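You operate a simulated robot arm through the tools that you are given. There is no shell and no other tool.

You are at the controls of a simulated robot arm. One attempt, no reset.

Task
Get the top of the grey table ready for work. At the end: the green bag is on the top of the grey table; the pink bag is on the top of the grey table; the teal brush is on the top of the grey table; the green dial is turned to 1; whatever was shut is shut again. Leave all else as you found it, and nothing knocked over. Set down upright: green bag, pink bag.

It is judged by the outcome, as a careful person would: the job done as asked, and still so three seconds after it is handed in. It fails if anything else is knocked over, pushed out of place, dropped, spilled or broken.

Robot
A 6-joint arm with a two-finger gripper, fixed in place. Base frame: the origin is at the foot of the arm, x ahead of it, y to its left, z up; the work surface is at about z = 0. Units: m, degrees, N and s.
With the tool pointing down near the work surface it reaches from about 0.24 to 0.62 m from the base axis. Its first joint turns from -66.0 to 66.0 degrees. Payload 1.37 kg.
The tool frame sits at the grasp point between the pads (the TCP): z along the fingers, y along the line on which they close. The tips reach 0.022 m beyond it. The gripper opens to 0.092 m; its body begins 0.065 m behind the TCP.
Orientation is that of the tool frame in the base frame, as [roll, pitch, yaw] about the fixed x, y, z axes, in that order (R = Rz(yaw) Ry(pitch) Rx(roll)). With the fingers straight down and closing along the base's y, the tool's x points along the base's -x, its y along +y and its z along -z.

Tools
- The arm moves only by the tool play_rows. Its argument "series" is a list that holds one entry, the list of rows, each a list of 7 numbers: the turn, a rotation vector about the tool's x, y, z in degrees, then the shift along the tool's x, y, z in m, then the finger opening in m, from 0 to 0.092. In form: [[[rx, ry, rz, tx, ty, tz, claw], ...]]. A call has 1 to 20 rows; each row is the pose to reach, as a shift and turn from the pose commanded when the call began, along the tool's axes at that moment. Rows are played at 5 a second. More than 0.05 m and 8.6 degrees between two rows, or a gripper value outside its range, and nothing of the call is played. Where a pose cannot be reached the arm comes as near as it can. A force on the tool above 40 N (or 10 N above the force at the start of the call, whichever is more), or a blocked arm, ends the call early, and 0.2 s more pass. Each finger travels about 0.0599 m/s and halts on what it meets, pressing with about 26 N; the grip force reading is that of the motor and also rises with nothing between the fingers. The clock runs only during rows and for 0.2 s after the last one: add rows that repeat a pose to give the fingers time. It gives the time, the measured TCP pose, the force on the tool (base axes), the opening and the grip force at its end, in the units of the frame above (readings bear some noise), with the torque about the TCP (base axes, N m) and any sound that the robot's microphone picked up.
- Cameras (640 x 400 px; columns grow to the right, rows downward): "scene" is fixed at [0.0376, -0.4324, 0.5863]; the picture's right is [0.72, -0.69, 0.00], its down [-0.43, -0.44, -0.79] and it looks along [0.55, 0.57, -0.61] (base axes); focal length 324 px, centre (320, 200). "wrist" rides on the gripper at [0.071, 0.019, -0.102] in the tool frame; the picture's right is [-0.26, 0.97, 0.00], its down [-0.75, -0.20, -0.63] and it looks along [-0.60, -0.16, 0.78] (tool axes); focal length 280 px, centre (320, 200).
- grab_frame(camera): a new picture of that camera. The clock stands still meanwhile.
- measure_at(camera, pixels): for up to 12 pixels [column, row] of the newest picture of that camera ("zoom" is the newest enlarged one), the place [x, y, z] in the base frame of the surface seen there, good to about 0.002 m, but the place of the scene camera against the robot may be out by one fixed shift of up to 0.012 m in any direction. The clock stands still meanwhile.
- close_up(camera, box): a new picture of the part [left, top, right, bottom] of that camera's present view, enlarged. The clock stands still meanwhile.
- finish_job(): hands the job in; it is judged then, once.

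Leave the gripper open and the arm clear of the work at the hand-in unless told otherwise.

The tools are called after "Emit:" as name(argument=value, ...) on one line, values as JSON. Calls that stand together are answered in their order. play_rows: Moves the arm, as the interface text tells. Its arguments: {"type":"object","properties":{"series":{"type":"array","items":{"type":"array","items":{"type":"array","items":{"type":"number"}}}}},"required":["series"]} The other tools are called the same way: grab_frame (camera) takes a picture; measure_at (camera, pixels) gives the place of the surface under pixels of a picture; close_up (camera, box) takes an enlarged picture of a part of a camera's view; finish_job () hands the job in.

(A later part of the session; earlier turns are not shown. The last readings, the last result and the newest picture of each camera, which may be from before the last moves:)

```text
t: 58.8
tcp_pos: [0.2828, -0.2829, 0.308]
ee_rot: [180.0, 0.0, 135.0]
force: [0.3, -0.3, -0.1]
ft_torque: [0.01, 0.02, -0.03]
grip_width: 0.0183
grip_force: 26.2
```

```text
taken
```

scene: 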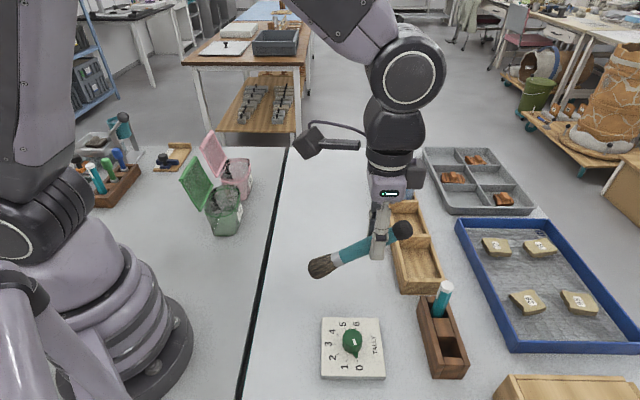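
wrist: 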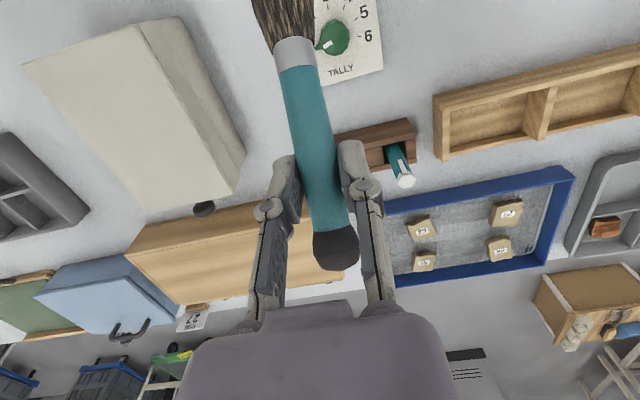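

The brush is held firmly and the tool is vertical. I'll measure the brush ends in the scene view to know its length and tilt.

Emit:
measure_at(camera="scene", pixels=[[313, 268], [322, 264], [338, 258], [360, 249], [403, 230], [409, 228]])

Emit:
measure_at(camera="wrist", pixels=[[335, 245], [325, 190], [310, 130], [295, 60], [285, 20], [278, 5], [345, 262]])

```text
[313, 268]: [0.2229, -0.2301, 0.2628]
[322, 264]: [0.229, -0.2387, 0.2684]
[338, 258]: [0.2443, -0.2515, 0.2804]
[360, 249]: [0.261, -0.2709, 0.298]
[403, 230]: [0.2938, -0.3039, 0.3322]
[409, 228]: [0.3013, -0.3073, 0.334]
```

```text
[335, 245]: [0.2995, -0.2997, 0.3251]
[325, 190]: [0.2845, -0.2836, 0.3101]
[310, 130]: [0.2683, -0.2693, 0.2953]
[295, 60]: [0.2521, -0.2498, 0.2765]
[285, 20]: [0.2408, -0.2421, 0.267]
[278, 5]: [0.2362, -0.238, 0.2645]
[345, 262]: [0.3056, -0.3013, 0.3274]
```

The brush is about 137 mm long and at 35° to horizontal with the tool vertical. I'll swing it on an arc of radius 0.40 m around to the left, passing over the bags with about 5 cm clearance, to heading 58°.

Emit:
play_rows(series=[[[0, 0, -2.5, 0.0004, 0.0174, -0.002, 0], [0, 0, -5.72, 0.002, 0.0399, -0.004, 0], [0, 0, -11.44, 0.0079, 0.0793, -0.006, 0], [0, 0, -17.17, 0.0178, 0.1181, -0.008, 0], [0, 0, -22.89, 0.0315, 0.1556, -0.01, 0], [0, 0, -28.61, 0.0488, 0.1915, -0.01, 0], [0, 0, -34.33, 0.0697, 0.2256, -0.01, 0], [0, 0, -40.06, 0.0939, 0.2574, -0.01, 0], [0, 0, -45.78, 0.121, 0.2867, -0.01, 0], [0, 0, -51.5, 0.151, 0.313, -0.01, 0], [0, 0, -57.22, 0.1834, 0.3363, -0.01, 0], [0, 0, -62.94, 0.218, 0.3562, -0.01, 0], [0, 0, -68.67, 0.2545, 0.3726, -0.01, 0], [0, 0, -74.39, 0.2924, 0.3852, -0.01, 0], [0, 0, -80.11, 0.3313, 0.3941, -0.01, 0], [0, 0, -85.83, 0.3709, 0.3989, -0.01, 0], [0, 0, -91.56, 0.4109, 0.3999, -0.01, 0], [0, 0, -97.28, 0.4507, 0.3968, -0.01, 0], [0, 0, -103, 0.49, 0.3897, -0.01, 0], [0, 0, -103, 0.49, 0.3897, -0.01, 0]]])

Emit:
grab_frame(camera="scene")

Emit:
grab_frame(camera="wrist")

```text
t: 63.0
tcp_pos: [0.2118, 0.3394, 0.3157]
ee_rot: [180.0, 0.0, -121.9]
force: [-0.6, -0.7, -0.4]
ft_torque: [0.0, -0.02, 0.01]
grip_width: 0.0183
grip_force: 25.8
```

```text
taken
```

scene: 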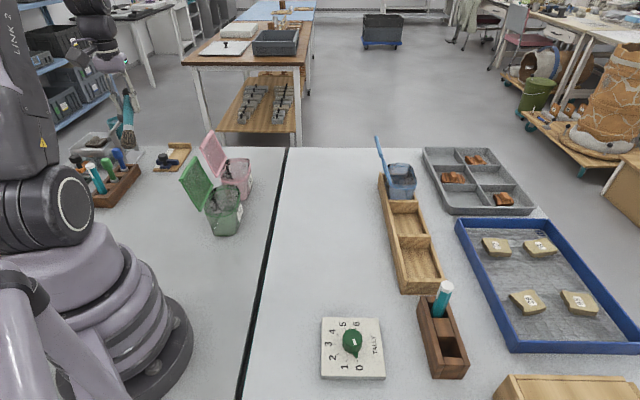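

```text
taken
```

wrist: 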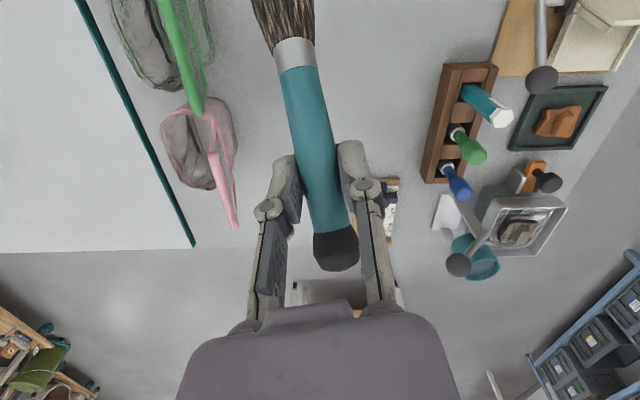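

The brush is over the grey table's left part. I'll measure how far the left rack and the bags are from the planned lay-down line.

Emit:
measure_at(camera="wrist", pixels=[[440, 65], [422, 175], [430, 130], [500, 115], [460, 195], [230, 225], [203, 105], [165, 10], [390, 180], [380, 100], [250, 200], [400, 30]])

Emit:
close_up(camera="wrist", box=[200, 0, 520, 260])

```text
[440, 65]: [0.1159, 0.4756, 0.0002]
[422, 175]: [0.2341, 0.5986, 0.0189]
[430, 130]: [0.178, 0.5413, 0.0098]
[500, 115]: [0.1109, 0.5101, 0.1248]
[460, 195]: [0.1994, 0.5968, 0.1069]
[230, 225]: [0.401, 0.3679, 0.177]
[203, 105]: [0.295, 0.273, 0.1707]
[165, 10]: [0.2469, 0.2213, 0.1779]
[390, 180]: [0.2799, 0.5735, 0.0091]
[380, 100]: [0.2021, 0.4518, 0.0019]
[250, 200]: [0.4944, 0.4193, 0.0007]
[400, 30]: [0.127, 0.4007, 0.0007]
```

```text
1.54 times, centred on (360, 130) of wrist
```

zoom: 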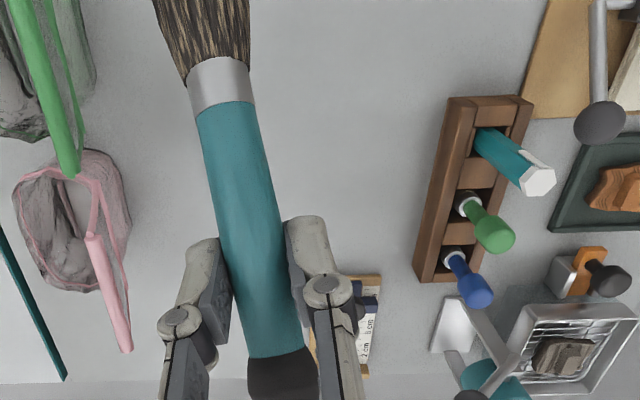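

The lay-down line is clear: the rack is about 0.15 m to its left and the bags about 0.1 m to its right. I'll tilt the tool 35° inward so the brush becomes horizontal.

Emit:
play_rows(series=[[[0, 7, 0, 0, 0, 0.01, 0], [0, 14, 0, 0, 0, 0.02, 0], [0, 21, 0, 0, 0, 0.03, 0], [0, 28, 0, 0, 0, 0.04, 0], [0, 35, 0, 0, 0, 0.05, 0], [0, 35, 0, 0, 0, 0.05, 0]]])

Emit:
grab_frame(camera="scene")

Emit:
grab_frame(camera="wrist")

```text
t: 64.4
tcp_pos: [0.2127, 0.3379, 0.2659]
ee_rot: [179.9, -35.1, -122.0]
force: [0.2, 0.2, 0.1]
ft_torque: [-0.01, -0.02, 0.01]
grip_width: 0.0187
grip_force: 26.3
```

```text
taken
```

scene: 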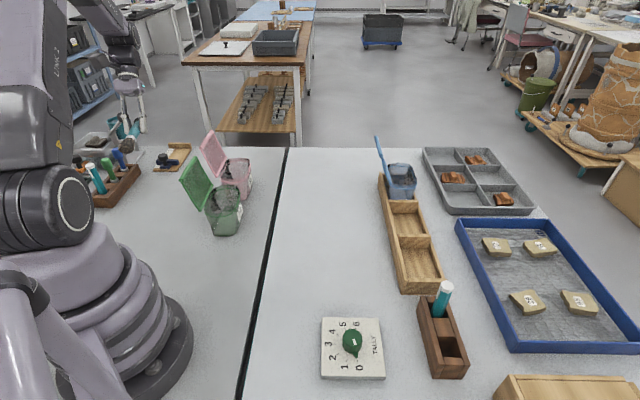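

```text
taken
```

wrist: 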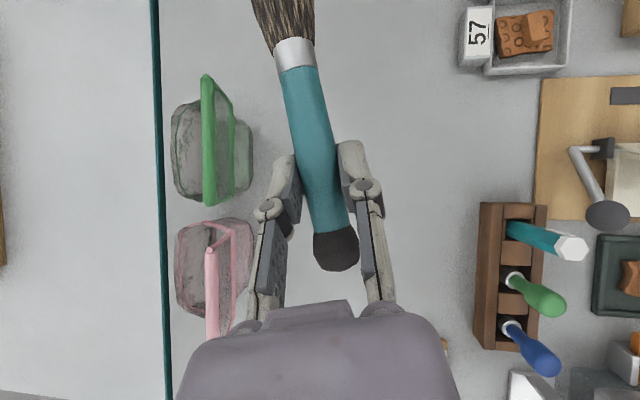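

The tilt was reached. I'll check that the brush is level.

Emit:
measure_at(camera="wrist", pixels=[[335, 245], [322, 200], [312, 150], [303, 100], [292, 50], [280, 10], [240, 110], [400, 200]])

Emit:
close_up(camera="scene", box=[70, 70, 190, 200])

```text
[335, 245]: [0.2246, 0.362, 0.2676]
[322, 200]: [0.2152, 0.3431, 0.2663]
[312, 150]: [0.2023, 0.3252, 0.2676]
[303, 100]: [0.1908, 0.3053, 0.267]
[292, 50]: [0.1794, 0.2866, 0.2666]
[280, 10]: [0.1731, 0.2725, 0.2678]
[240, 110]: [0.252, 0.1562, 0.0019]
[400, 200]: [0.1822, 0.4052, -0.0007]
```

```text
3.08 times, centred on (130, 135) of scene
```

zoom: 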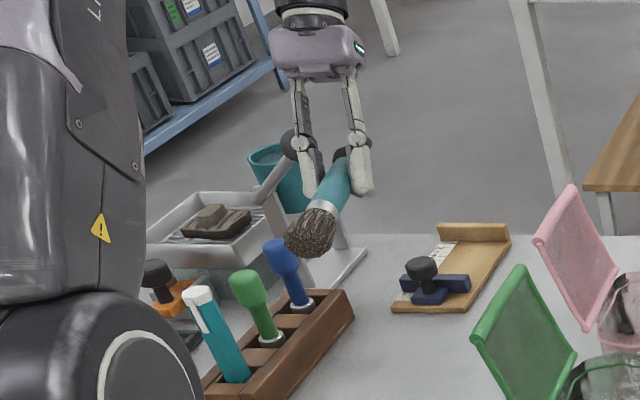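

The brush is level (top surface at z≈0.267 all along). I'll lower it 22 cm straight down.

Emit:
play_rows(series=[[[0, 0, 0, -0.0086, 0, 0.0123, 0], [0, 0, 0, -0.0258, 0, 0.0369, 0], [0, 0, 0, -0.0459, 0, 0.0655, 0], [0, 0, 0, -0.066, 0, 0.0942, 0], [0, 0, 0, -0.0861, 0, 0.1229, 0], [0, 0, 0, -0.1033, 0, 0.1474, 0], [0, 0, 0, -0.1177, 0, 0.1679, 0], [0, 0, 0, -0.1263, 0, 0.1802, 0], [0, 0, 0, -0.1263, 0, 0.1802, 0]]])

Emit:
grab_frame(camera="wrist")

Emit:
close_up(camera="scene", box=[90, 90, 260, 240])

```text
t: 66.4
tcp_pos: [0.2133, 0.3386, 0.0472]
ee_rot: [180.0, -35.1, -122.0]
force: [0.1, -0.1, -0.2]
ft_torque: [-0.03, -0.01, 0.01]
grip_width: 0.0186
grip_force: 25.8
```

```text
taken
```

wrist: 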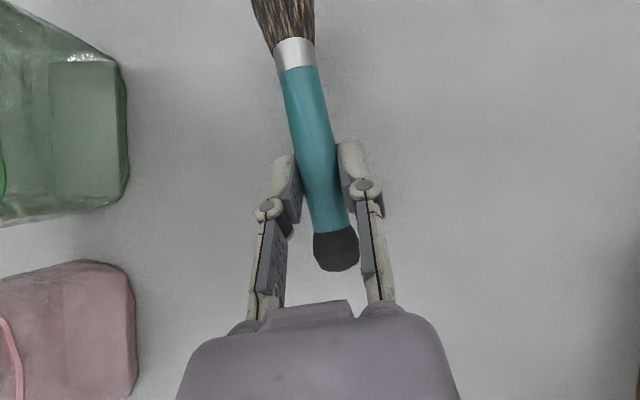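

```text
2.67 times, centred on (175, 165) of scene
```

zoom: 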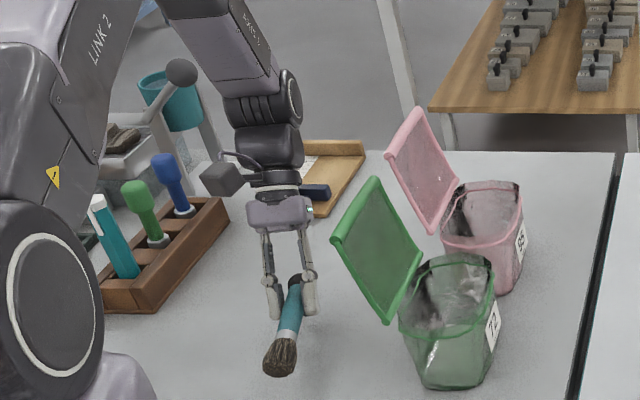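

At z=0.047, clear of everything. I'll lower 18 mm in small steps.

Emit:
play_rows(series=[[[0, 0, 0, -0.0023, 0, 0.0033, 0], [0, 0, 0, -0.0046, 0, 0.0066, 0], [0, 0, 0, -0.0069, 0, 0.0098, 0], [0, 0, 0, -0.0086, 0, 0.0123, 0], [0, 0, 0, -0.0103, 0, 0.0147, 0], [0, 0, 0, -0.0103, 0, 0.0147, 0]]])

```text
t: 67.8
tcp_pos: [0.2127, 0.3373, 0.0285]
ee_rot: [179.9, -35.1, -122.1]
force: [0.6, 0.1, -0.7]
ft_torque: [0.01, 0.03, 0.0]
grip_width: 0.0185
grip_force: 26.5
```

No contact yet at z=0.0285. I'll go down 1 mm per row, up to 5 mm more.

Emit:
play_rows(series=[[[0, 0, 0, -0.0006, 0, 0.0008, 0], [0, 0, 0, -0.0011, 0, 0.0016, 0], [0, 0, 0, -0.0017, 0, 0.0025, 0], [0, 0, 0, -0.0017, 0, 0.0025, 0]]])

Emit:
close_up(camera="scene", box=[130, 140, 220, 240])

```text
t: 68.8
tcp_pos: [0.2134, 0.3376, 0.0268]
ee_rot: [-180.0, -34.9, -122.0]
force: [0.7, 0.4, 0.3]
ft_torque: [0.03, -0.02, -0.01]
grip_width: 0.0183
grip_force: 26.2
```

```text
4.00 times, centred on (175, 190) of scene
```

zoom: 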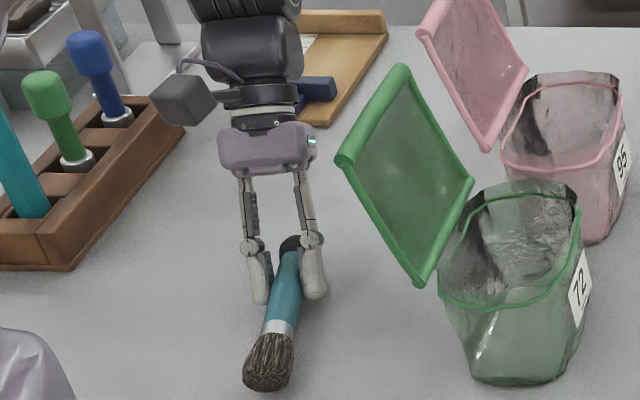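

Very near the table. I'll go 3 mm further in 1 mm steps and watch for contact.

Emit:
play_rows(series=[[[0, 0, 0, -0.0006, 0, 0.0008, 0], [0, 0, 0, -0.0011, 0, 0.0016, 0], [0, 0, 0, -0.0017, 0, 0.0025, 0], [0, 0, 0, -0.0017, 0, 0.0025, 0]]])

Emit:
close_up(camera="scene", box=[130, 140, 220, 240])

```text
t: 69.8
tcp_pos: [0.2132, 0.3371, 0.0231]
ee_rot: [180.0, -35.0, -122.1]
force: [-0.3, -0.1, -1.0]
ft_torque: [-0.03, 0.02, 0.0]
grip_width: 0.0186
grip_force: 25.9
```

```text
4.00 times, centred on (175, 190) of scene
```

zoom: 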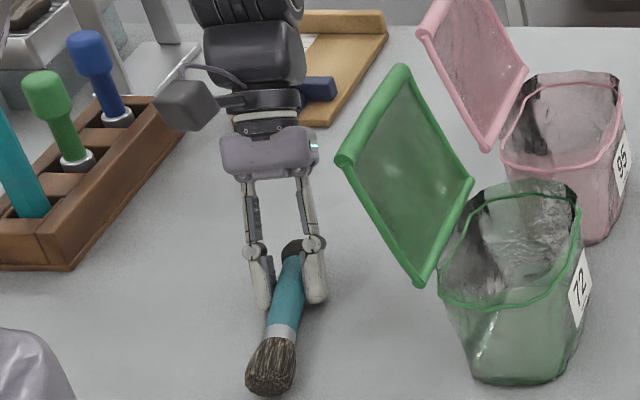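

Still free at z=0.023. I'll lower another 3 mm, 1 mm per row.

Emit:
play_rows(series=[[[0, 0, 0, -0.0006, 0, 0.0008, 0], [0, 0, 0, -0.0011, 0, 0.0016, 0], [0, 0, 0, -0.0017, 0, 0.0025, 0], [0, 0, 0, -0.0017, 0, 0.0025, 0]]])

```text
t: 70.9
tcp_pos: [0.213, 0.3374, 0.0219]
ee_rot: [179.9, -35.2, -122.0]
force: [0.1, 0.7, 4.3]
ft_torque: [0.0, 0.04, 0.01]
grip_width: 0.0185
grip_force: 26.1
stopped in row 4: the force on the tool passed its limit at 41 N (the readings are from after the stop); the commanded pose is now the measured one
```

Contact with the table was made (the stop released most of the force, 4 N left). I'll ease up 1 mm and open the fingers slowly to 34 mm.

Emit:
play_rows(series=[[[0, 0, 0, 0.0006, 0, -0.0008, 0], [0, 0, 0, 0.0006, 0, -0.0008, 0.02], [0, 0, 0, 0.0006, 0, -0.0008, 0.026], [0, 0, 0, 0.0006, 0, -0.0008, 0.034], [0, 0, 0, 0.0006, 0, -0.0008, 0.034]]])

Emit:
grab_frame(camera="wrist")

Emit:
close_up(camera="scene", box=[130, 140, 220, 240])

```text
t: 72.1
tcp_pos: [0.2143, 0.3373, 0.0231]
ee_rot: [-180.0, -35.1, -122.0]
force: [-0.7, -0.6, 0.4]
ft_torque: [-0.01, 0.01, -0.01]
grip_width: 0.0342
grip_force: 0.0
```

```text
taken
```

wrist: 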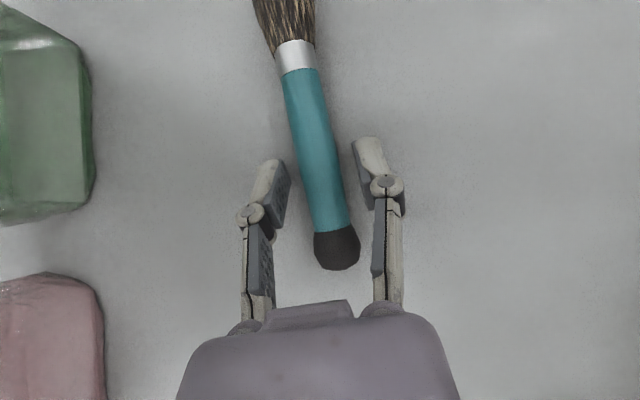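

```text
4.00 times, centred on (175, 190) of scene
```

zoom: 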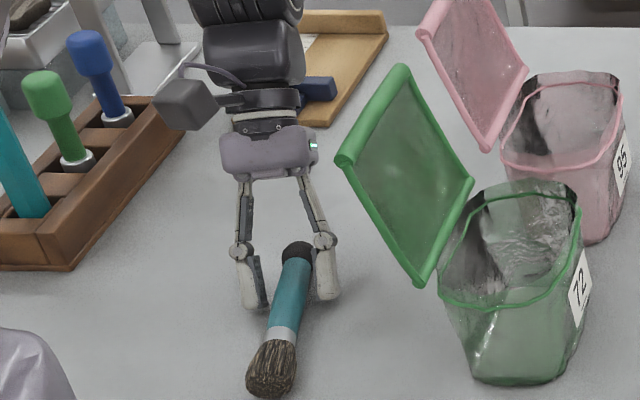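

The brush lies flat on the table and the fingers are free. I'll raise straight up 15 cm.

Emit:
play_rows(series=[[[0, 0, 0, 0.0057, 0, -0.0082, 0.036], [0, 0, 0, 0.0144, 0, -0.0205, 0.038], [0, 0, 0, 0.0287, 0, -0.041, 0.04], [0, 0, 0, 0.0459, 0, -0.0655, 0.05], [0, 0, 0, 0.0631, 0, -0.0901, 0.06], [0, 0, 0, 0.0804, 0, -0.1147, 0.06], [0, 0, 0, 0.0976, 0, -0.1392, 0.06], [0, 0, 0, 0.1148, 0, -0.1638, 0.06], [0, 0, 0, 0.1148, 0, -0.1638, 0.06]]])

Emit:
grab_frame(camera="wrist")

Emit:
grab_frame(camera="scene")

```text
t: 74.1
tcp_pos: [0.2143, 0.3376, 0.2221]
ee_rot: [-179.9, -35.2, -122.0]
force: [0.4, -1.2, -0.9]
ft_torque: [0.0, 0.0, 0.0]
grip_width: 0.06
grip_force: 0.2
```

```text
taken
```

wrist: 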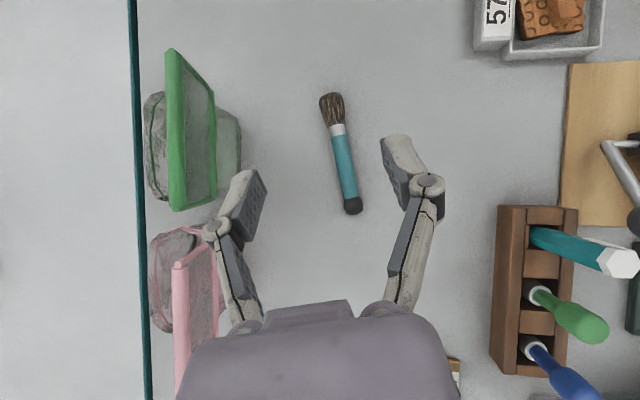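

```text
taken
```

scene: 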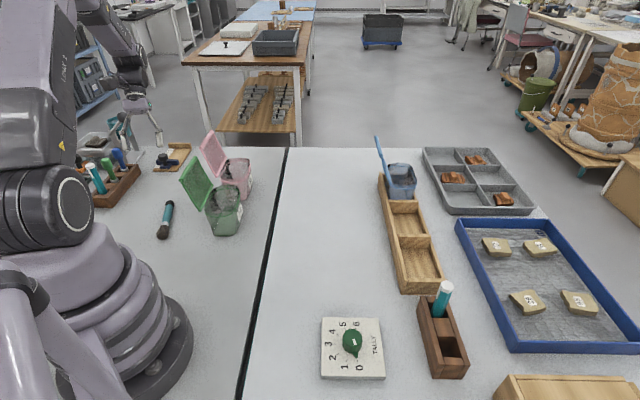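

The brush lies on the grey table by itself. Next is the dial. I'll bring the tool back to vertical and raise it.

Emit:
play_rows(series=[[[0, -7, 0, 0.01, 0, -0.0143, 0.06], [0, -14, 0, 0.02, 0, -0.0286, 0.06], [0, -21, 0, 0.03, 0, -0.043, 0.06], [0, -28, 0, 0.041, 0, -0.0585, 0.06], [0, -35, 0, 0.0517, 0, -0.0737, 0.06], [0, -35, 0, 0.0517, 0, -0.0737, 0.06]]])

Emit:
grab_frame(camera="wrist")

```text
t: 75.5
tcp_pos: [0.2131, 0.3381, 0.314]
ee_rot: [179.9, -0.1, -122.0]
force: [0.8, -0.1, 0.2]
ft_torque: [0.0, 0.02, 0.01]
grip_width: 0.0602
grip_force: 0.1
```

```text
taken
```

wrist: 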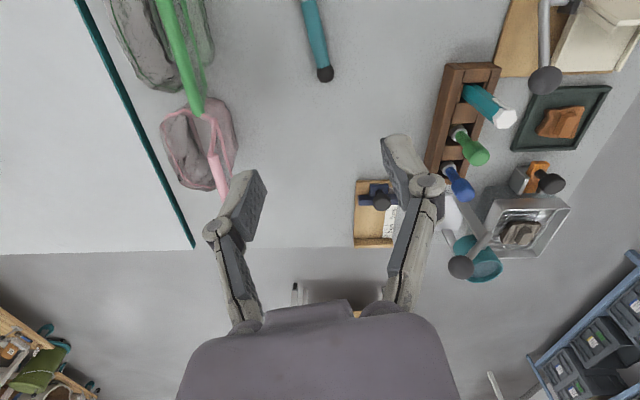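

Now I'll swing on the same arc back to above the dial (heading about -42°), lowering to z≈0.20 after passing the bags.

Emit:
play_rows(series=[[[0, 0, 5.85, 0.0021, -0.0408, 0, 0.06], [0, 0, 11.71, 0.0083, -0.0812, 0, 0.06], [0, 0, 17.56, 0.0186, -0.1207, 0, 0.06], [0, 0, 23.41, 0.0329, -0.1589, 0, 0.06], [0, 0, 29.26, 0.0511, -0.1955, 0, 0.06], [0, 0, 35.12, 0.0728, -0.2301, 0, 0.06], [0, 0, 40.97, 0.098, -0.2623, 0, 0.06], [0, 0, 46.82, 0.1263, -0.2917, 0, 0.06], [0, 0, 52.68, 0.1575, -0.3181, 0, 0.06], [0, 0, 58.53, 0.1912, -0.3412, 0.014, 0.06], [0, 0, 64.38, 0.227, -0.3607, 0.028, 0.06], [0, 0, 70.24, 0.2648, -0.3764, 0.042, 0.06], [0, 0, 76.09, 0.3038, -0.3883, 0.056, 0.06], [0, 0, 81.94, 0.3439, -0.396, 0.07, 0.06], [0, 0, 87.79, 0.3846, -0.3997, 0.085, 0.06], [0, 0, 93.65, 0.4255, -0.3992, 0.1, 0.06], [0, 0, 99.5, 0.466, -0.3945, 0.114, 0.06], [0, 0, 99.5, 0.466, -0.3945, 0.114, 0.06]]])

Emit:
grab_frame(camera="wrist")

Emit:
grab_frame(camera="scene")

```text
t: 79.3
tcp_pos: [0.2992, -0.2679, 0.2006]
ee_rot: [-179.7, 0.0, 138.4]
force: [-0.5, 1.0, -0.8]
ft_torque: [0.03, 0.0, -0.01]
grip_width: 0.0597
grip_force: 0.1
```

```text
taken
```

wrist: 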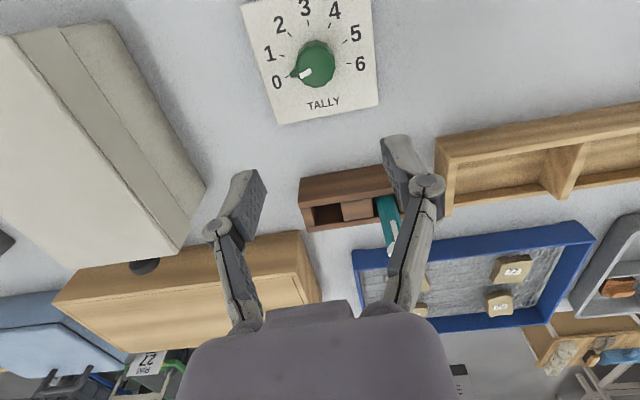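

```text
taken
```

scene: 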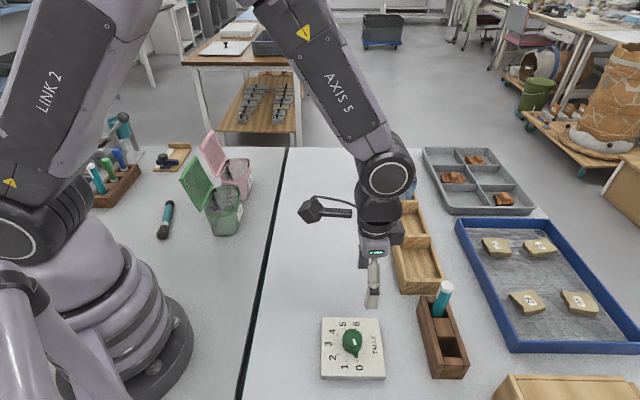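

The dial is visible at (315,65). I'll zoom in and measure the ticks, numbers, pointer and knob.

Emit:
close_up(camera="wrist", box=[235, 0, 385, 130])

Emit:
measure_at(camera="wrist", pixels=[[278, 82], [270, 54], [279, 24], [306, 7], [335, 11], [355, 34], [361, 64], [315, 60], [293, 74], [308, 72], [335, 62], [315, 45]])

```text
3.08 times, centred on (310, 65) of wrist
```

zoom: 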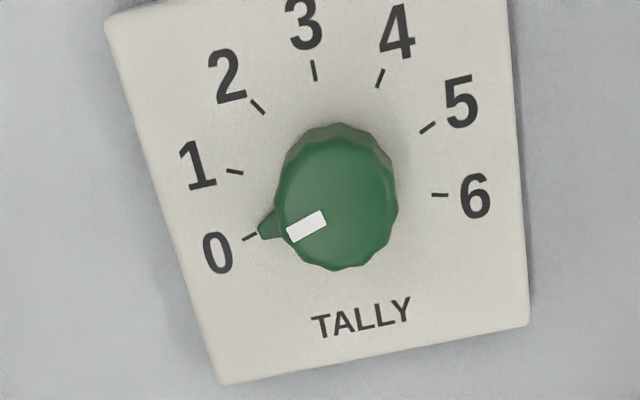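

```text
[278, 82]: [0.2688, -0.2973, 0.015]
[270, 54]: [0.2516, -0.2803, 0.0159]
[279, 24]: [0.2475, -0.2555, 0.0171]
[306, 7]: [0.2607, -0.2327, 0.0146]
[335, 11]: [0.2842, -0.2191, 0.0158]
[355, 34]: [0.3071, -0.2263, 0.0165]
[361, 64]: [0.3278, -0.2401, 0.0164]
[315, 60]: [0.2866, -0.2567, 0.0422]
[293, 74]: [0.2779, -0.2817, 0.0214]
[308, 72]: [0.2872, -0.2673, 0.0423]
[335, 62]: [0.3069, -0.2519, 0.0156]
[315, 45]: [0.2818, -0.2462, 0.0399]
```

I'll measure the ticks precisely in the zoomed picture to get the step angle and knob centre.

Emit:
measure_at(camera="zoom", pixels=[[250, 236], [235, 171], [258, 106], [314, 70], [380, 78], [427, 127], [440, 194], [262, 230], [295, 232], [322, 218], [345, 200], [128, 50]])

Emit:
measure_at(camera="zoom", pixels=[[290, 180], [385, 190], [330, 140], [345, 262], [305, 250], [375, 240], [310, 150], [370, 145], [225, 375], [525, 320], [505, 10], [110, 25]])

```text
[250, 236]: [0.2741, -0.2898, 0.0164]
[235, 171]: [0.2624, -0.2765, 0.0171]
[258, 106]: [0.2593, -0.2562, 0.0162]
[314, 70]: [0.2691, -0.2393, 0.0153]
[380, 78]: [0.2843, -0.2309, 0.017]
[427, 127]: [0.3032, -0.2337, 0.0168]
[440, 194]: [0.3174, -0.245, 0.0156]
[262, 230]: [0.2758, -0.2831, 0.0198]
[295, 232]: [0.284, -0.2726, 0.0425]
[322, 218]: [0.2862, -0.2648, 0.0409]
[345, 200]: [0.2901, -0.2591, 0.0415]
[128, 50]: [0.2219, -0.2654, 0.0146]
```

```text
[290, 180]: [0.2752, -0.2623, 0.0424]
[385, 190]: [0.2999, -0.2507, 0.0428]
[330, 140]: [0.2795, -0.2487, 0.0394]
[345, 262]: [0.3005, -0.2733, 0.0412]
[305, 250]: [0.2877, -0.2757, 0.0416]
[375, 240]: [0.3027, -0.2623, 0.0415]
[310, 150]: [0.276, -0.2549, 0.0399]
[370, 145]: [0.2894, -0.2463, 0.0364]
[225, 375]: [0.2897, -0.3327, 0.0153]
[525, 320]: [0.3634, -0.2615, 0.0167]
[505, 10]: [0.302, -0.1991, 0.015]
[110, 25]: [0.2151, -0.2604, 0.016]
```

The step between numbers is about 35°, the knob centre is about (0.290, -0.262), radius about 14 mm, top at z≈0.042. The pointer heads 240° (at "0"). I'll turn the tool to yaw 225° so the pads grip across the knob, clear of the pointer, and centre over it at the present height.

Emit:
play_rows(series=[[[0, 0, -7.9, 0.001, 0, 0, 0.06], [0, 0, -15.8, 0.002, 0, 0, 0.06], [0, 0, -23.7, 0.003, 0, 0, 0.06], [0, 0, -31.6, 0.004, 0, 0, 0.06], [0, 0, -39.5, 0.005, -0.0005, 0.01, 0.06], [0, 0, -47.4, 0.006, -0.0005, 0.02, 0.06], [0, 0, -55.3, 0.007, -0.001, 0.03, 0.06], [0, 0, -63.2, 0.008, -0.001, 0.04, 0.06], [0, 0, -71.1, 0.009, -0.0015, 0.05, 0.06], [0, 0, -79, 0.01, -0.0015, 0.06, 0.06], [0, 0, -86.6, 0.011, -0.0015, 0.07, 0.06], [0, 0, -86.6, 0.011, -0.0015, 0.07, 0.06]]])

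Emit:
grab_frame(camera="wrist")

Emit:
grab_frame(camera="scene")

```text
t: 81.9
tcp_pos: [0.2937, -0.2604, 0.1298]
ee_rot: [-179.8, -0.1, -134.8]
force: [-0.1, -0.2, 0.2]
ft_torque: [0.0, 0.01, 0.0]
grip_width: 0.0602
grip_force: 0.1
```

```text
taken
```

wrist: 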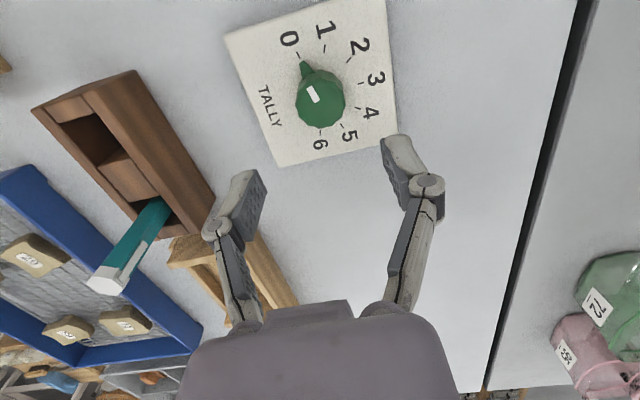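

```text
taken
```

scene: 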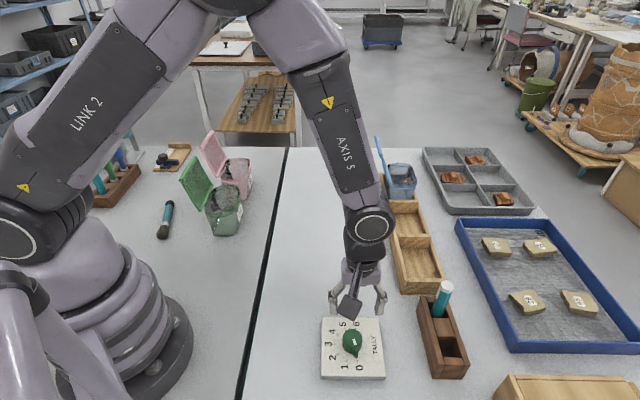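

I'll measure the knob top edge again from this view, to centre accurately.

Emit:
close_up(camera="wrist", box=[260, 40, 380, 160])

Emit:
measure_at(camera="zoom", pixels=[[310, 180], [220, 180], [400, 180], [310, 110], [310, 255], [260, 120], [380, 120], [260, 230], [370, 230], [240, 60], [310, 300], [300, 140]])

```text
3.33 times, centred on (320, 100) of wrist
```

zoom: 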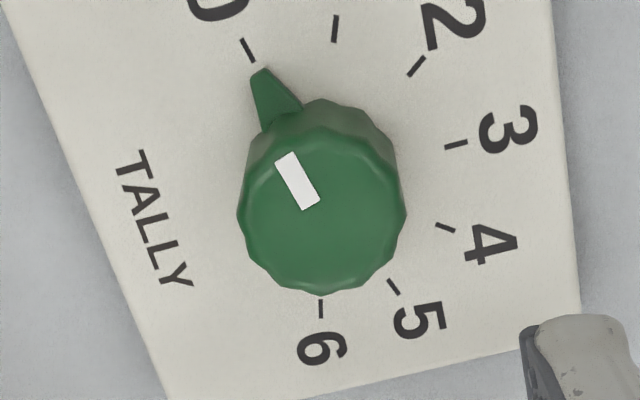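

```text
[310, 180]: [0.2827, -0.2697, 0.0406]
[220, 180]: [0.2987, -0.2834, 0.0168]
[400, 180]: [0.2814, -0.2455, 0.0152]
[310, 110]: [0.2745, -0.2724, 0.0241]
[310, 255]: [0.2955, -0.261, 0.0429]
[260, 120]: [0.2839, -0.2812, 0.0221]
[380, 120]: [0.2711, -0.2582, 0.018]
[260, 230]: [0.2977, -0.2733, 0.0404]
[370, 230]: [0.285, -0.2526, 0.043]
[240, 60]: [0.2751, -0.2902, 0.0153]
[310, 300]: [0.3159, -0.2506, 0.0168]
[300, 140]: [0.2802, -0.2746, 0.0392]
```

By pixel position the knob sits about 5 mm toward the tool's +x side and is centred in the closing direction. I'll shift 5 mm that way, lower to z≈0.07 and re-check.

Emit:
play_rows(series=[[[0, 0, 0, 0.002, 0, 0.015, 0.06], [0, 0, 0, 0.004, 0, 0.03, 0.06], [0, 0, 0, 0.005, 0, 0.045, 0.06], [0, 0, 0, 0.005, 0, 0.06, 0.06], [0, 0, 0, 0.005, 0, 0.06, 0.06]]])

Emit:
grab_frame(camera="wrist")

Emit:
close_up(camera="wrist", box=[240, 80, 400, 220])

```text
t: 83.1
tcp_pos: [0.2896, -0.2644, 0.0705]
ee_rot: [-179.9, -0.1, -134.9]
force: [0.6, 0.0, -0.2]
ft_torque: [0.03, 0.02, -0.01]
grip_width: 0.06
grip_force: 0.1
```

```text
taken
```

wrist: 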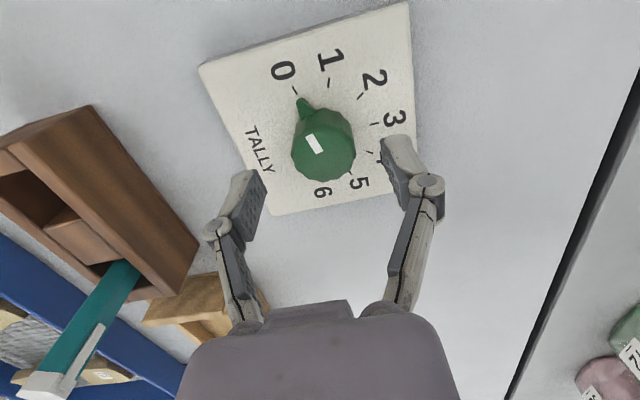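

```text
2.86 times, centred on (320, 150) of wrist
```

zoom: 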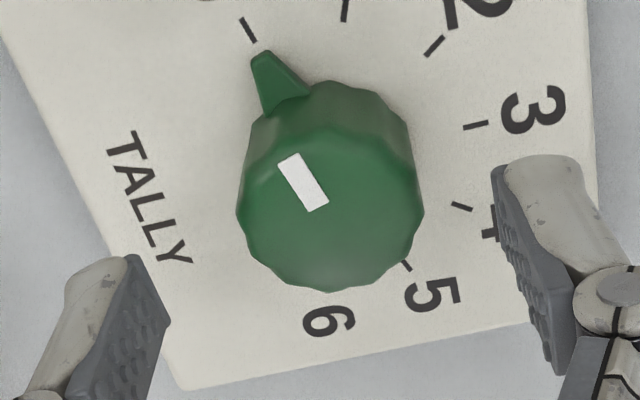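

The knob centre reads (323.5,153.5) against the expected (320,153), so I need about 1.5 mm along the closing axis. I'll correct that and lower to z≈0.045.

Emit:
play_rows(series=[[[0, 0, 0, 0, 0.0015, 0.007, 0.06], [0, 0, 0, 0, 0.0015, 0.014, 0.06], [0, 0, 0, 0, 0.0015, 0.02, 0.06], [0, 0, 0, 0, 0.0015, 0.0255, 0.06], [0, 0, 0, 0, 0.0015, 0.0255, 0.06]]])

Emit:
grab_frame(camera="wrist")

Emit:
close_up(camera="wrist", box=[240, 100, 400, 240])

```text
t: 84.3
tcp_pos: [0.2877, -0.2628, 0.0445]
ee_rot: [-179.9, -0.1, -134.9]
force: [0.3, 0.8, -0.3]
ft_torque: [-0.02, -0.03, 0.03]
grip_width: 0.0598
grip_force: 0.1
```

```text
taken
```

wrist: 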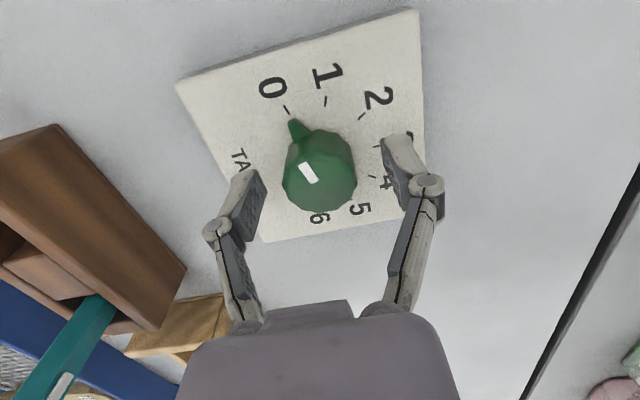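

```text
2.86 times, centred on (320, 170) of wrist
```

zoom: 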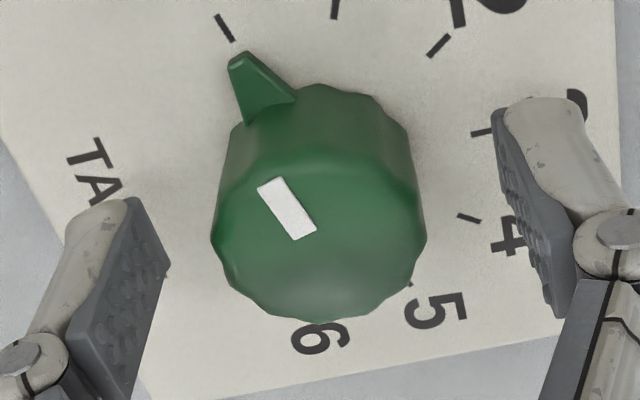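

The knob top is centred on the TCP pixel: (319.8,181) measured against (320,181) expected. I'll close on the knob.

Emit:
play_rows(series=[[[0, 0, 0, 0, 0, 0, 0.045], [0, 0, 0, 0, 0, 0, 0.036], [0, 0, 0, 0, 0, 0, 0.03], [0, 0, 0, 0, 0, 0, 0.026], [0, 0, 0, 0, 0, 0, 0.02], [0, 0, 0, 0, 0, 0, 0.02]]])

Emit:
grab_frame(camera="wrist")

```text
t: 85.7
tcp_pos: [0.2887, -0.2641, 0.0441]
ee_rot: [-179.8, -0.1, -134.9]
force: [8.0, -9.0, -5.7]
ft_torque: [-0.21, -0.16, -0.03]
grip_width: 0.0339
grip_force: 27.8
```

```text
taken
```

wrist: 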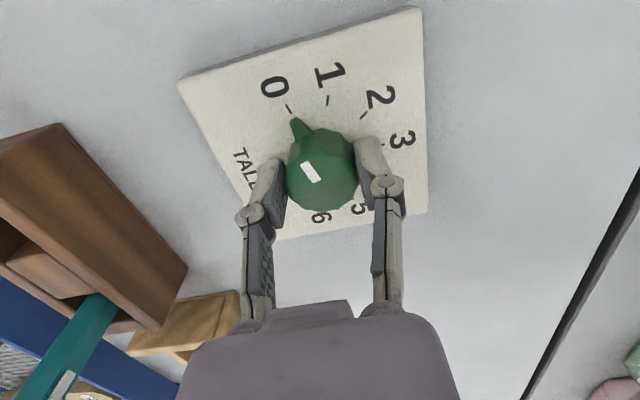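

Gripped, width 34 mm, but there's a 12 N side load along the closing axis; the arm was pushed about 1.6 mm. I'll shift 1.6 mm along -y of the tool to balance it.

Emit:
play_rows(series=[[[0, 0, 0, 0, -0.0008, 0, 0.02], [0, 0, 0, 0, -0.0016, 0, 0.02], [0, 0, 0, 0, -0.0016, 0, 0.02]]])

```text
t: 86.5
tcp_pos: [0.2875, -0.2646, 0.0444]
ee_rot: [179.9, -0.1, -134.8]
force: [13.3, 6.4, 5.7]
ft_torque: [0.14, -0.28, -0.04]
grip_width: 0.0341
grip_force: 28.0
```

The load direction changed. I'll hold still and read again to see whether it is steady.

Emit:
play_rows(series=[[[0, 0, 0, 0, 0, 0, 0.02], [0, 0, 0, 0, 0, 0, 0.02]]])

Emit:
close_up(camera="wrist", box=[220, 80, 420, 240])

```text
t: 87.1
tcp_pos: [0.2874, -0.2635, 0.0434]
ee_rot: [179.9, -0.2, -134.8]
force: [15.0, 15.8, 11.1]
ft_torque: [0.23, -0.34, 0.01]
grip_width: 0.0343
grip_force: 28.5
```

```text
2.50 times, centred on (320, 160) of wrist
```

zoom: 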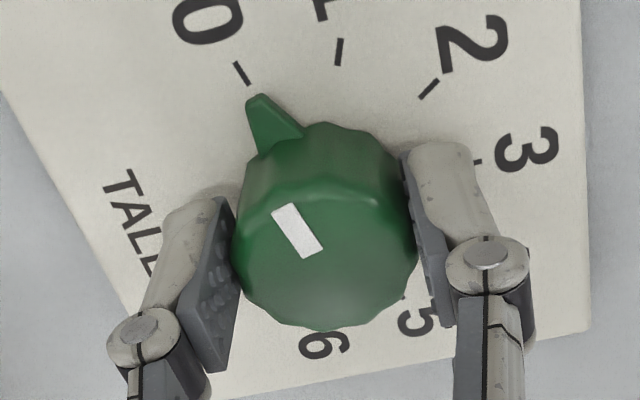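

The side load grew to about 22 N along the bin direction, with 11 N upward. I don't want to push the plate, so I'll open the fingers slightly and look at the state with no load.

Emit:
play_rows(series=[[[0, 0, 0, 0, 0, 0, 0.038], [0, 0, 0, 0, 0, 0, 0.042], [0, 0, 0, 0, 0, 0, 0.042]]])

Emit:
close_up(camera="wrist", box=[220, 80, 420, 240])

Emit:
close_up(camera="scene", box=[290, 270, 430, 400])

```text
t: 87.9
tcp_pos: [0.2876, -0.2641, 0.0431]
ee_rot: [-180.0, -0.3, -135.0]
force: [-0.7, 0.1, -0.2]
ft_torque: [-0.03, 0.0, 0.0]
grip_width: 0.0421
grip_force: 0.0
```

```text
2.50 times, centred on (320, 160) of wrist
```

zoom: 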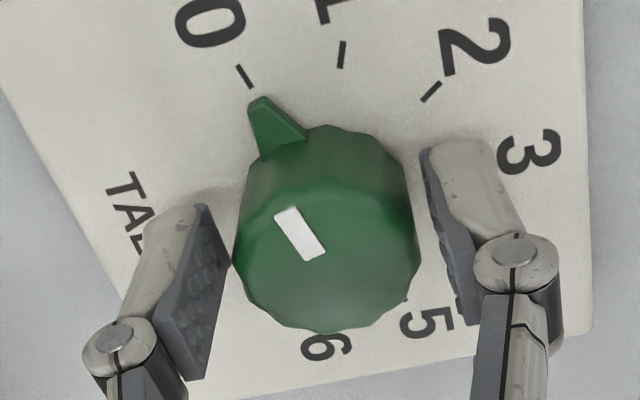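

```text
3.08 times, centred on (360, 335) of scene
```

zoom: 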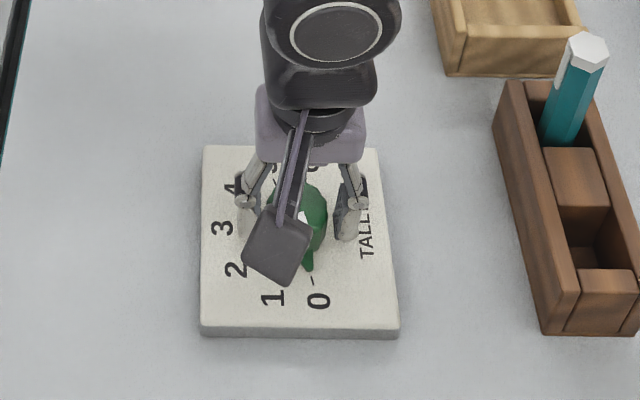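

With no load the pointer is still exactly at "0" and the plate hasn't moved. The tool seems about 1 mm off along its x axis. I'll shift -1 mm in x and re-grip with only a light squeeze command (33 mm).

Emit:
play_rows(series=[[[0, 0, 0, -0.001, 0, -0.001, 0.042], [0, 0, 0, -0.001, 0, -0.001, 0.037], [0, 0, 0, -0.001, 0, -0.001, 0.035], [0, 0, 0, -0.001, 0, -0.001, 0.0335], [0, 0, 0, -0.001, 0, -0.001, 0.0335]]])

Emit:
close_up(camera="wrist", box=[220, 80, 420, 240])

```text
t: 89.1
tcp_pos: [0.2884, -0.2645, 0.0458]
ee_rot: [-180.0, -0.2, -134.9]
force: [-0.4, 0.8, 1.1]
ft_torque: [0.0, 0.02, -0.01]
grip_width: 0.0344
grip_force: 0.5
```

```text
2.50 times, centred on (320, 160) of wrist
```

zoom: 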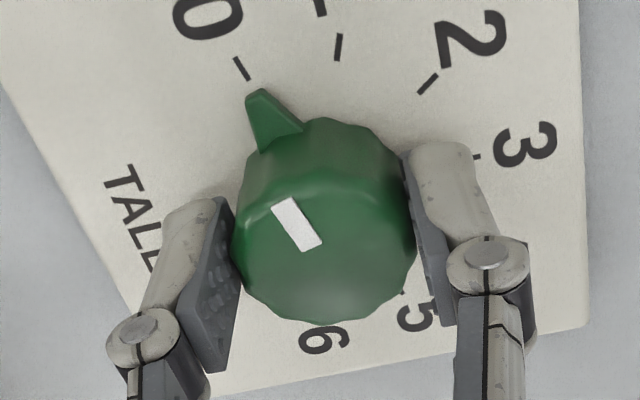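

Light contact now: 34.4 mm, almost no force. I'll squeeze a bit more (command 31 mm) and read the forces.

Emit:
play_rows(series=[[[0, 0, 0, 0, 0, 0, 0.0325], [0, 0, 0, 0, 0, 0, 0.0315], [0, 0, 0, 0, 0, 0, 0.031], [0, 0, 0, 0, 0, 0, 0.031]]])

```text
t: 90.1
tcp_pos: [0.2879, -0.2638, 0.0462]
ee_rot: [180.0, -0.2, -134.9]
force: [-1.1, 1.5, 3.3]
ft_torque: [0.05, 0.06, -0.02]
grip_width: 0.0338
grip_force: 28.1
```

Now the grip is firm (28 N) with little side load. I'll turn the knob clockwise by 35° in small steps, to "1".

Emit:
play_rows(series=[[[0, 0, 4, 0, 0, 0, 0.031], [0, 0, 9, 0, 0, 0, 0.031], [0, 0, 14, 0, 0, 0, 0.031], [0, 0, 19, 0, 0, 0, 0.031], [0, 0, 24, 0, 0, 0, 0.031], [0, 0, 29, 0, 0, 0, 0.031], [0, 0, 33, 0, 0, 0, 0.031], [0, 0, 35, 0, 0, 0, 0.031], [0, 0, 35, 0, 0, 0, 0.031]]])

Emit:
close_up(camera="wrist", box=[220, 80, 420, 240])

Emit:
close_up(camera="scene", box=[290, 270, 430, 400])

```text
t: 92.1
tcp_pos: [0.2878, -0.2623, 0.0459]
ee_rot: [179.8, -0.3, -170.0]
force: [-12.4, 15.5, 2.4]
ft_torque: [0.31, 0.1, 0.01]
grip_width: 0.0342
grip_force: 27.9
```

```text
2.50 times, centred on (320, 160) of wrist
```

zoom: 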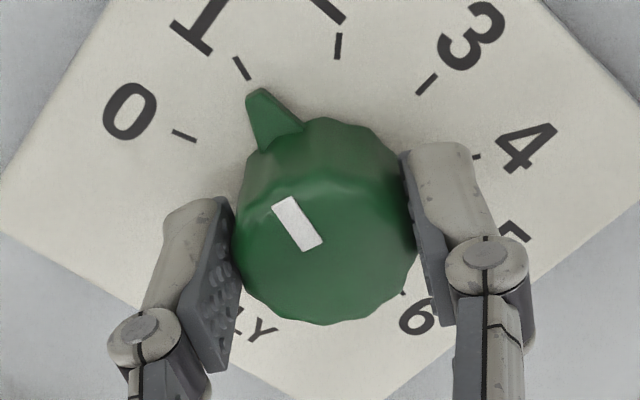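

```text
3.08 times, centred on (360, 335) of scene
```

zoom: 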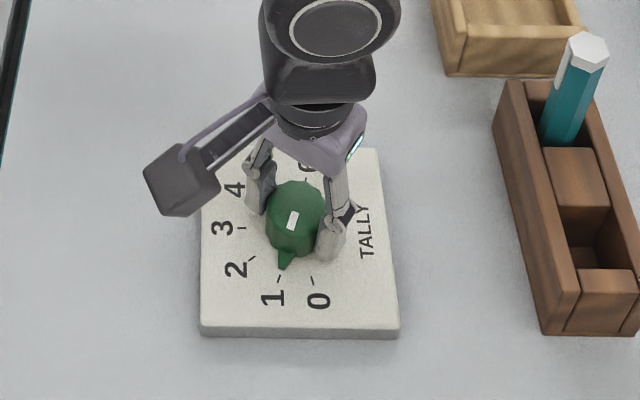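

The pointer now lines up with the "1" tick, just as it did with "0" before. I'll open the fingers.

Emit:
play_rows(series=[[[0, 0, 35, 0, 0, 0, 0.034], [0, 0, 0, 0, 0, 0, 0.034]]])

```text
refused: row 1 steps farther than a row can; nothing moved
```

My rows were wrong there and were refused, so nothing moved. I'll open in place with zero turn.

Emit:
play_rows(series=[[[0, 0, 0, 0, 0, 0, 0.034], [0, 0, 0, 0, 0, 0, 0.036], [0, 0, 0, 0, 0, 0, 0.042], [0, 0, 0, 0, 0, 0, 0.055], [0, 0, 0, 0, 0, 0, 0.055]]])

Emit:
close_up(camera="wrist", box=[220, 80, 420, 240])

```text
t: 93.3
tcp_pos: [0.2892, -0.2642, 0.0462]
ee_rot: [-179.9, -0.1, -169.9]
force: [0.4, 0.5, -0.2]
ft_torque: [0.01, -0.01, 0.02]
grip_width: 0.0549
grip_force: 0.1
```

```text
2.50 times, centred on (320, 160) of wrist
```

zoom: 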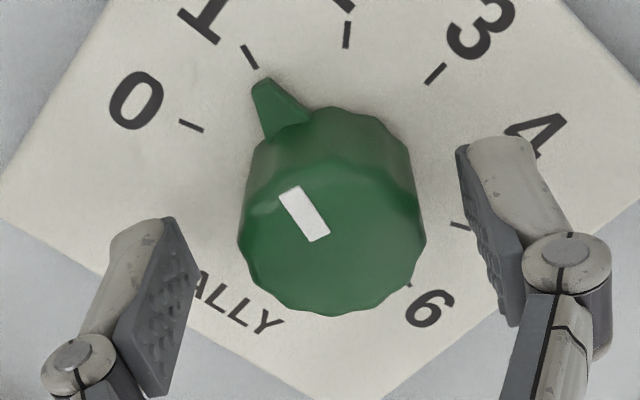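

The pointer sits on the "1" tick with the fingers clear. I'll raise straight up and check the dial from above.

Emit:
play_rows(series=[[[0, 0, 0, 0, 0, -0.01, 0.055], [0, 0, 0, 0, 0, -0.03, 0.06], [0, 0, 0, 0, 0, -0.06, 0.07], [0, 0, 0, 0, 0, -0.1, 0.08], [0, 0, 0, 0, 0, -0.14, 0.092], [0, 0, 0, 0, 0, -0.18, 0.092], [0, 0, 0, 0, 0, -0.2, 0.092], [0, 0, 0, 0, 0, -0.2, 0.092]]])

Emit:
grab_frame(camera="wrist")

Emit:
close_up(camera="scene", box=[290, 270, 430, 400])

```text
t: 95.1
tcp_pos: [0.2879, -0.2625, 0.2465]
ee_rot: [-179.9, -0.1, -169.9]
force: [0.0, -0.9, 0.4]
ft_torque: [-0.02, -0.02, 0.02]
grip_width: 0.0917
grip_force: 0.1
```

```text
taken
```

wrist: 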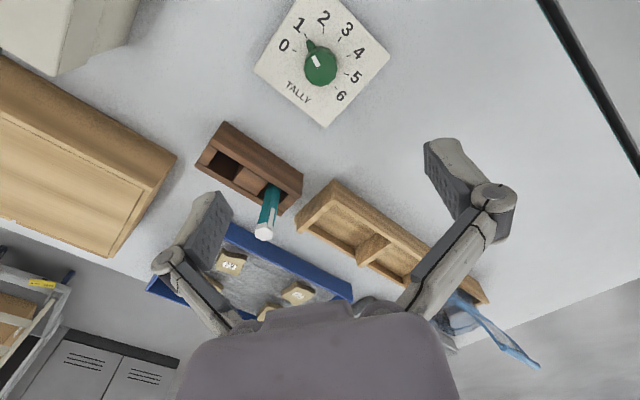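

```text
3.08 times, centred on (360, 335) of scene
```

zoom: 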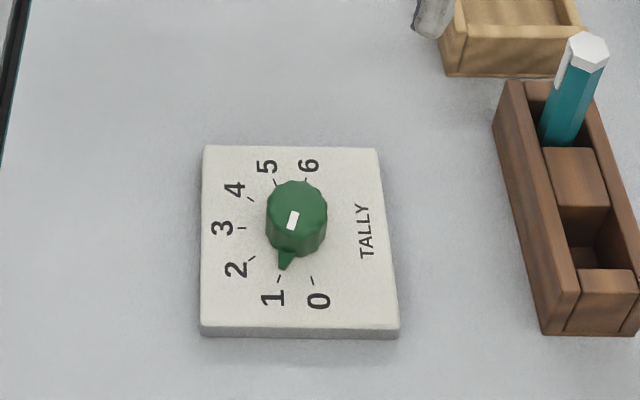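

I'll verify the pointer alignment closely and check the whole scene for anything disturbed.

Emit:
close_up(camera="wrist", box=[250, 0, 395, 130])

Emit:
grab_frame(camera="scene")

Emit:
close_up(camera="scene", box=[60, 100, 310, 260])

```text
3.08 times, centred on (322, 65) of wrist
```

zoom: 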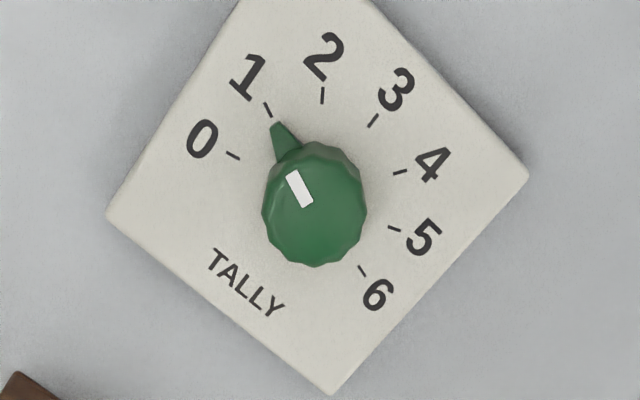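

```text
taken
```

scene: 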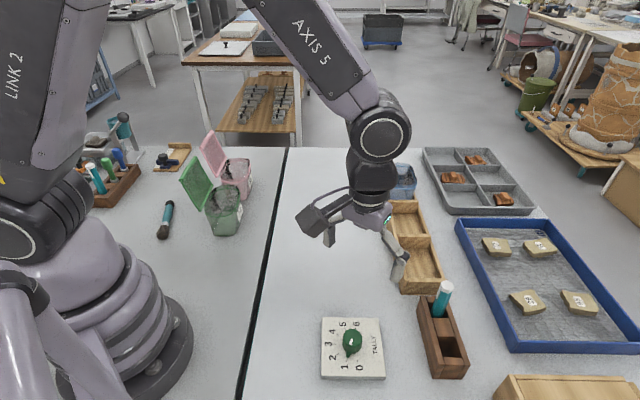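

```text
2.50 times, centred on (185, 180) of scene
```

zoom: 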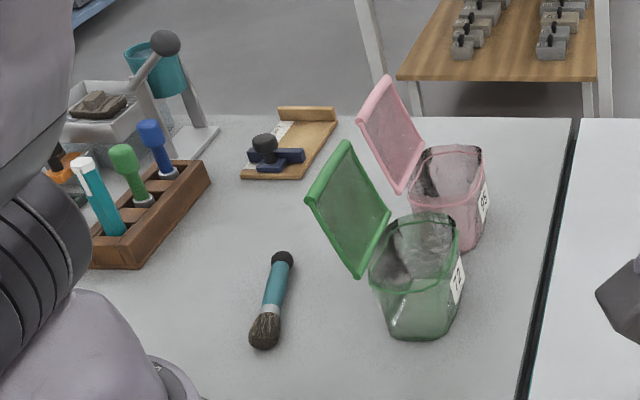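

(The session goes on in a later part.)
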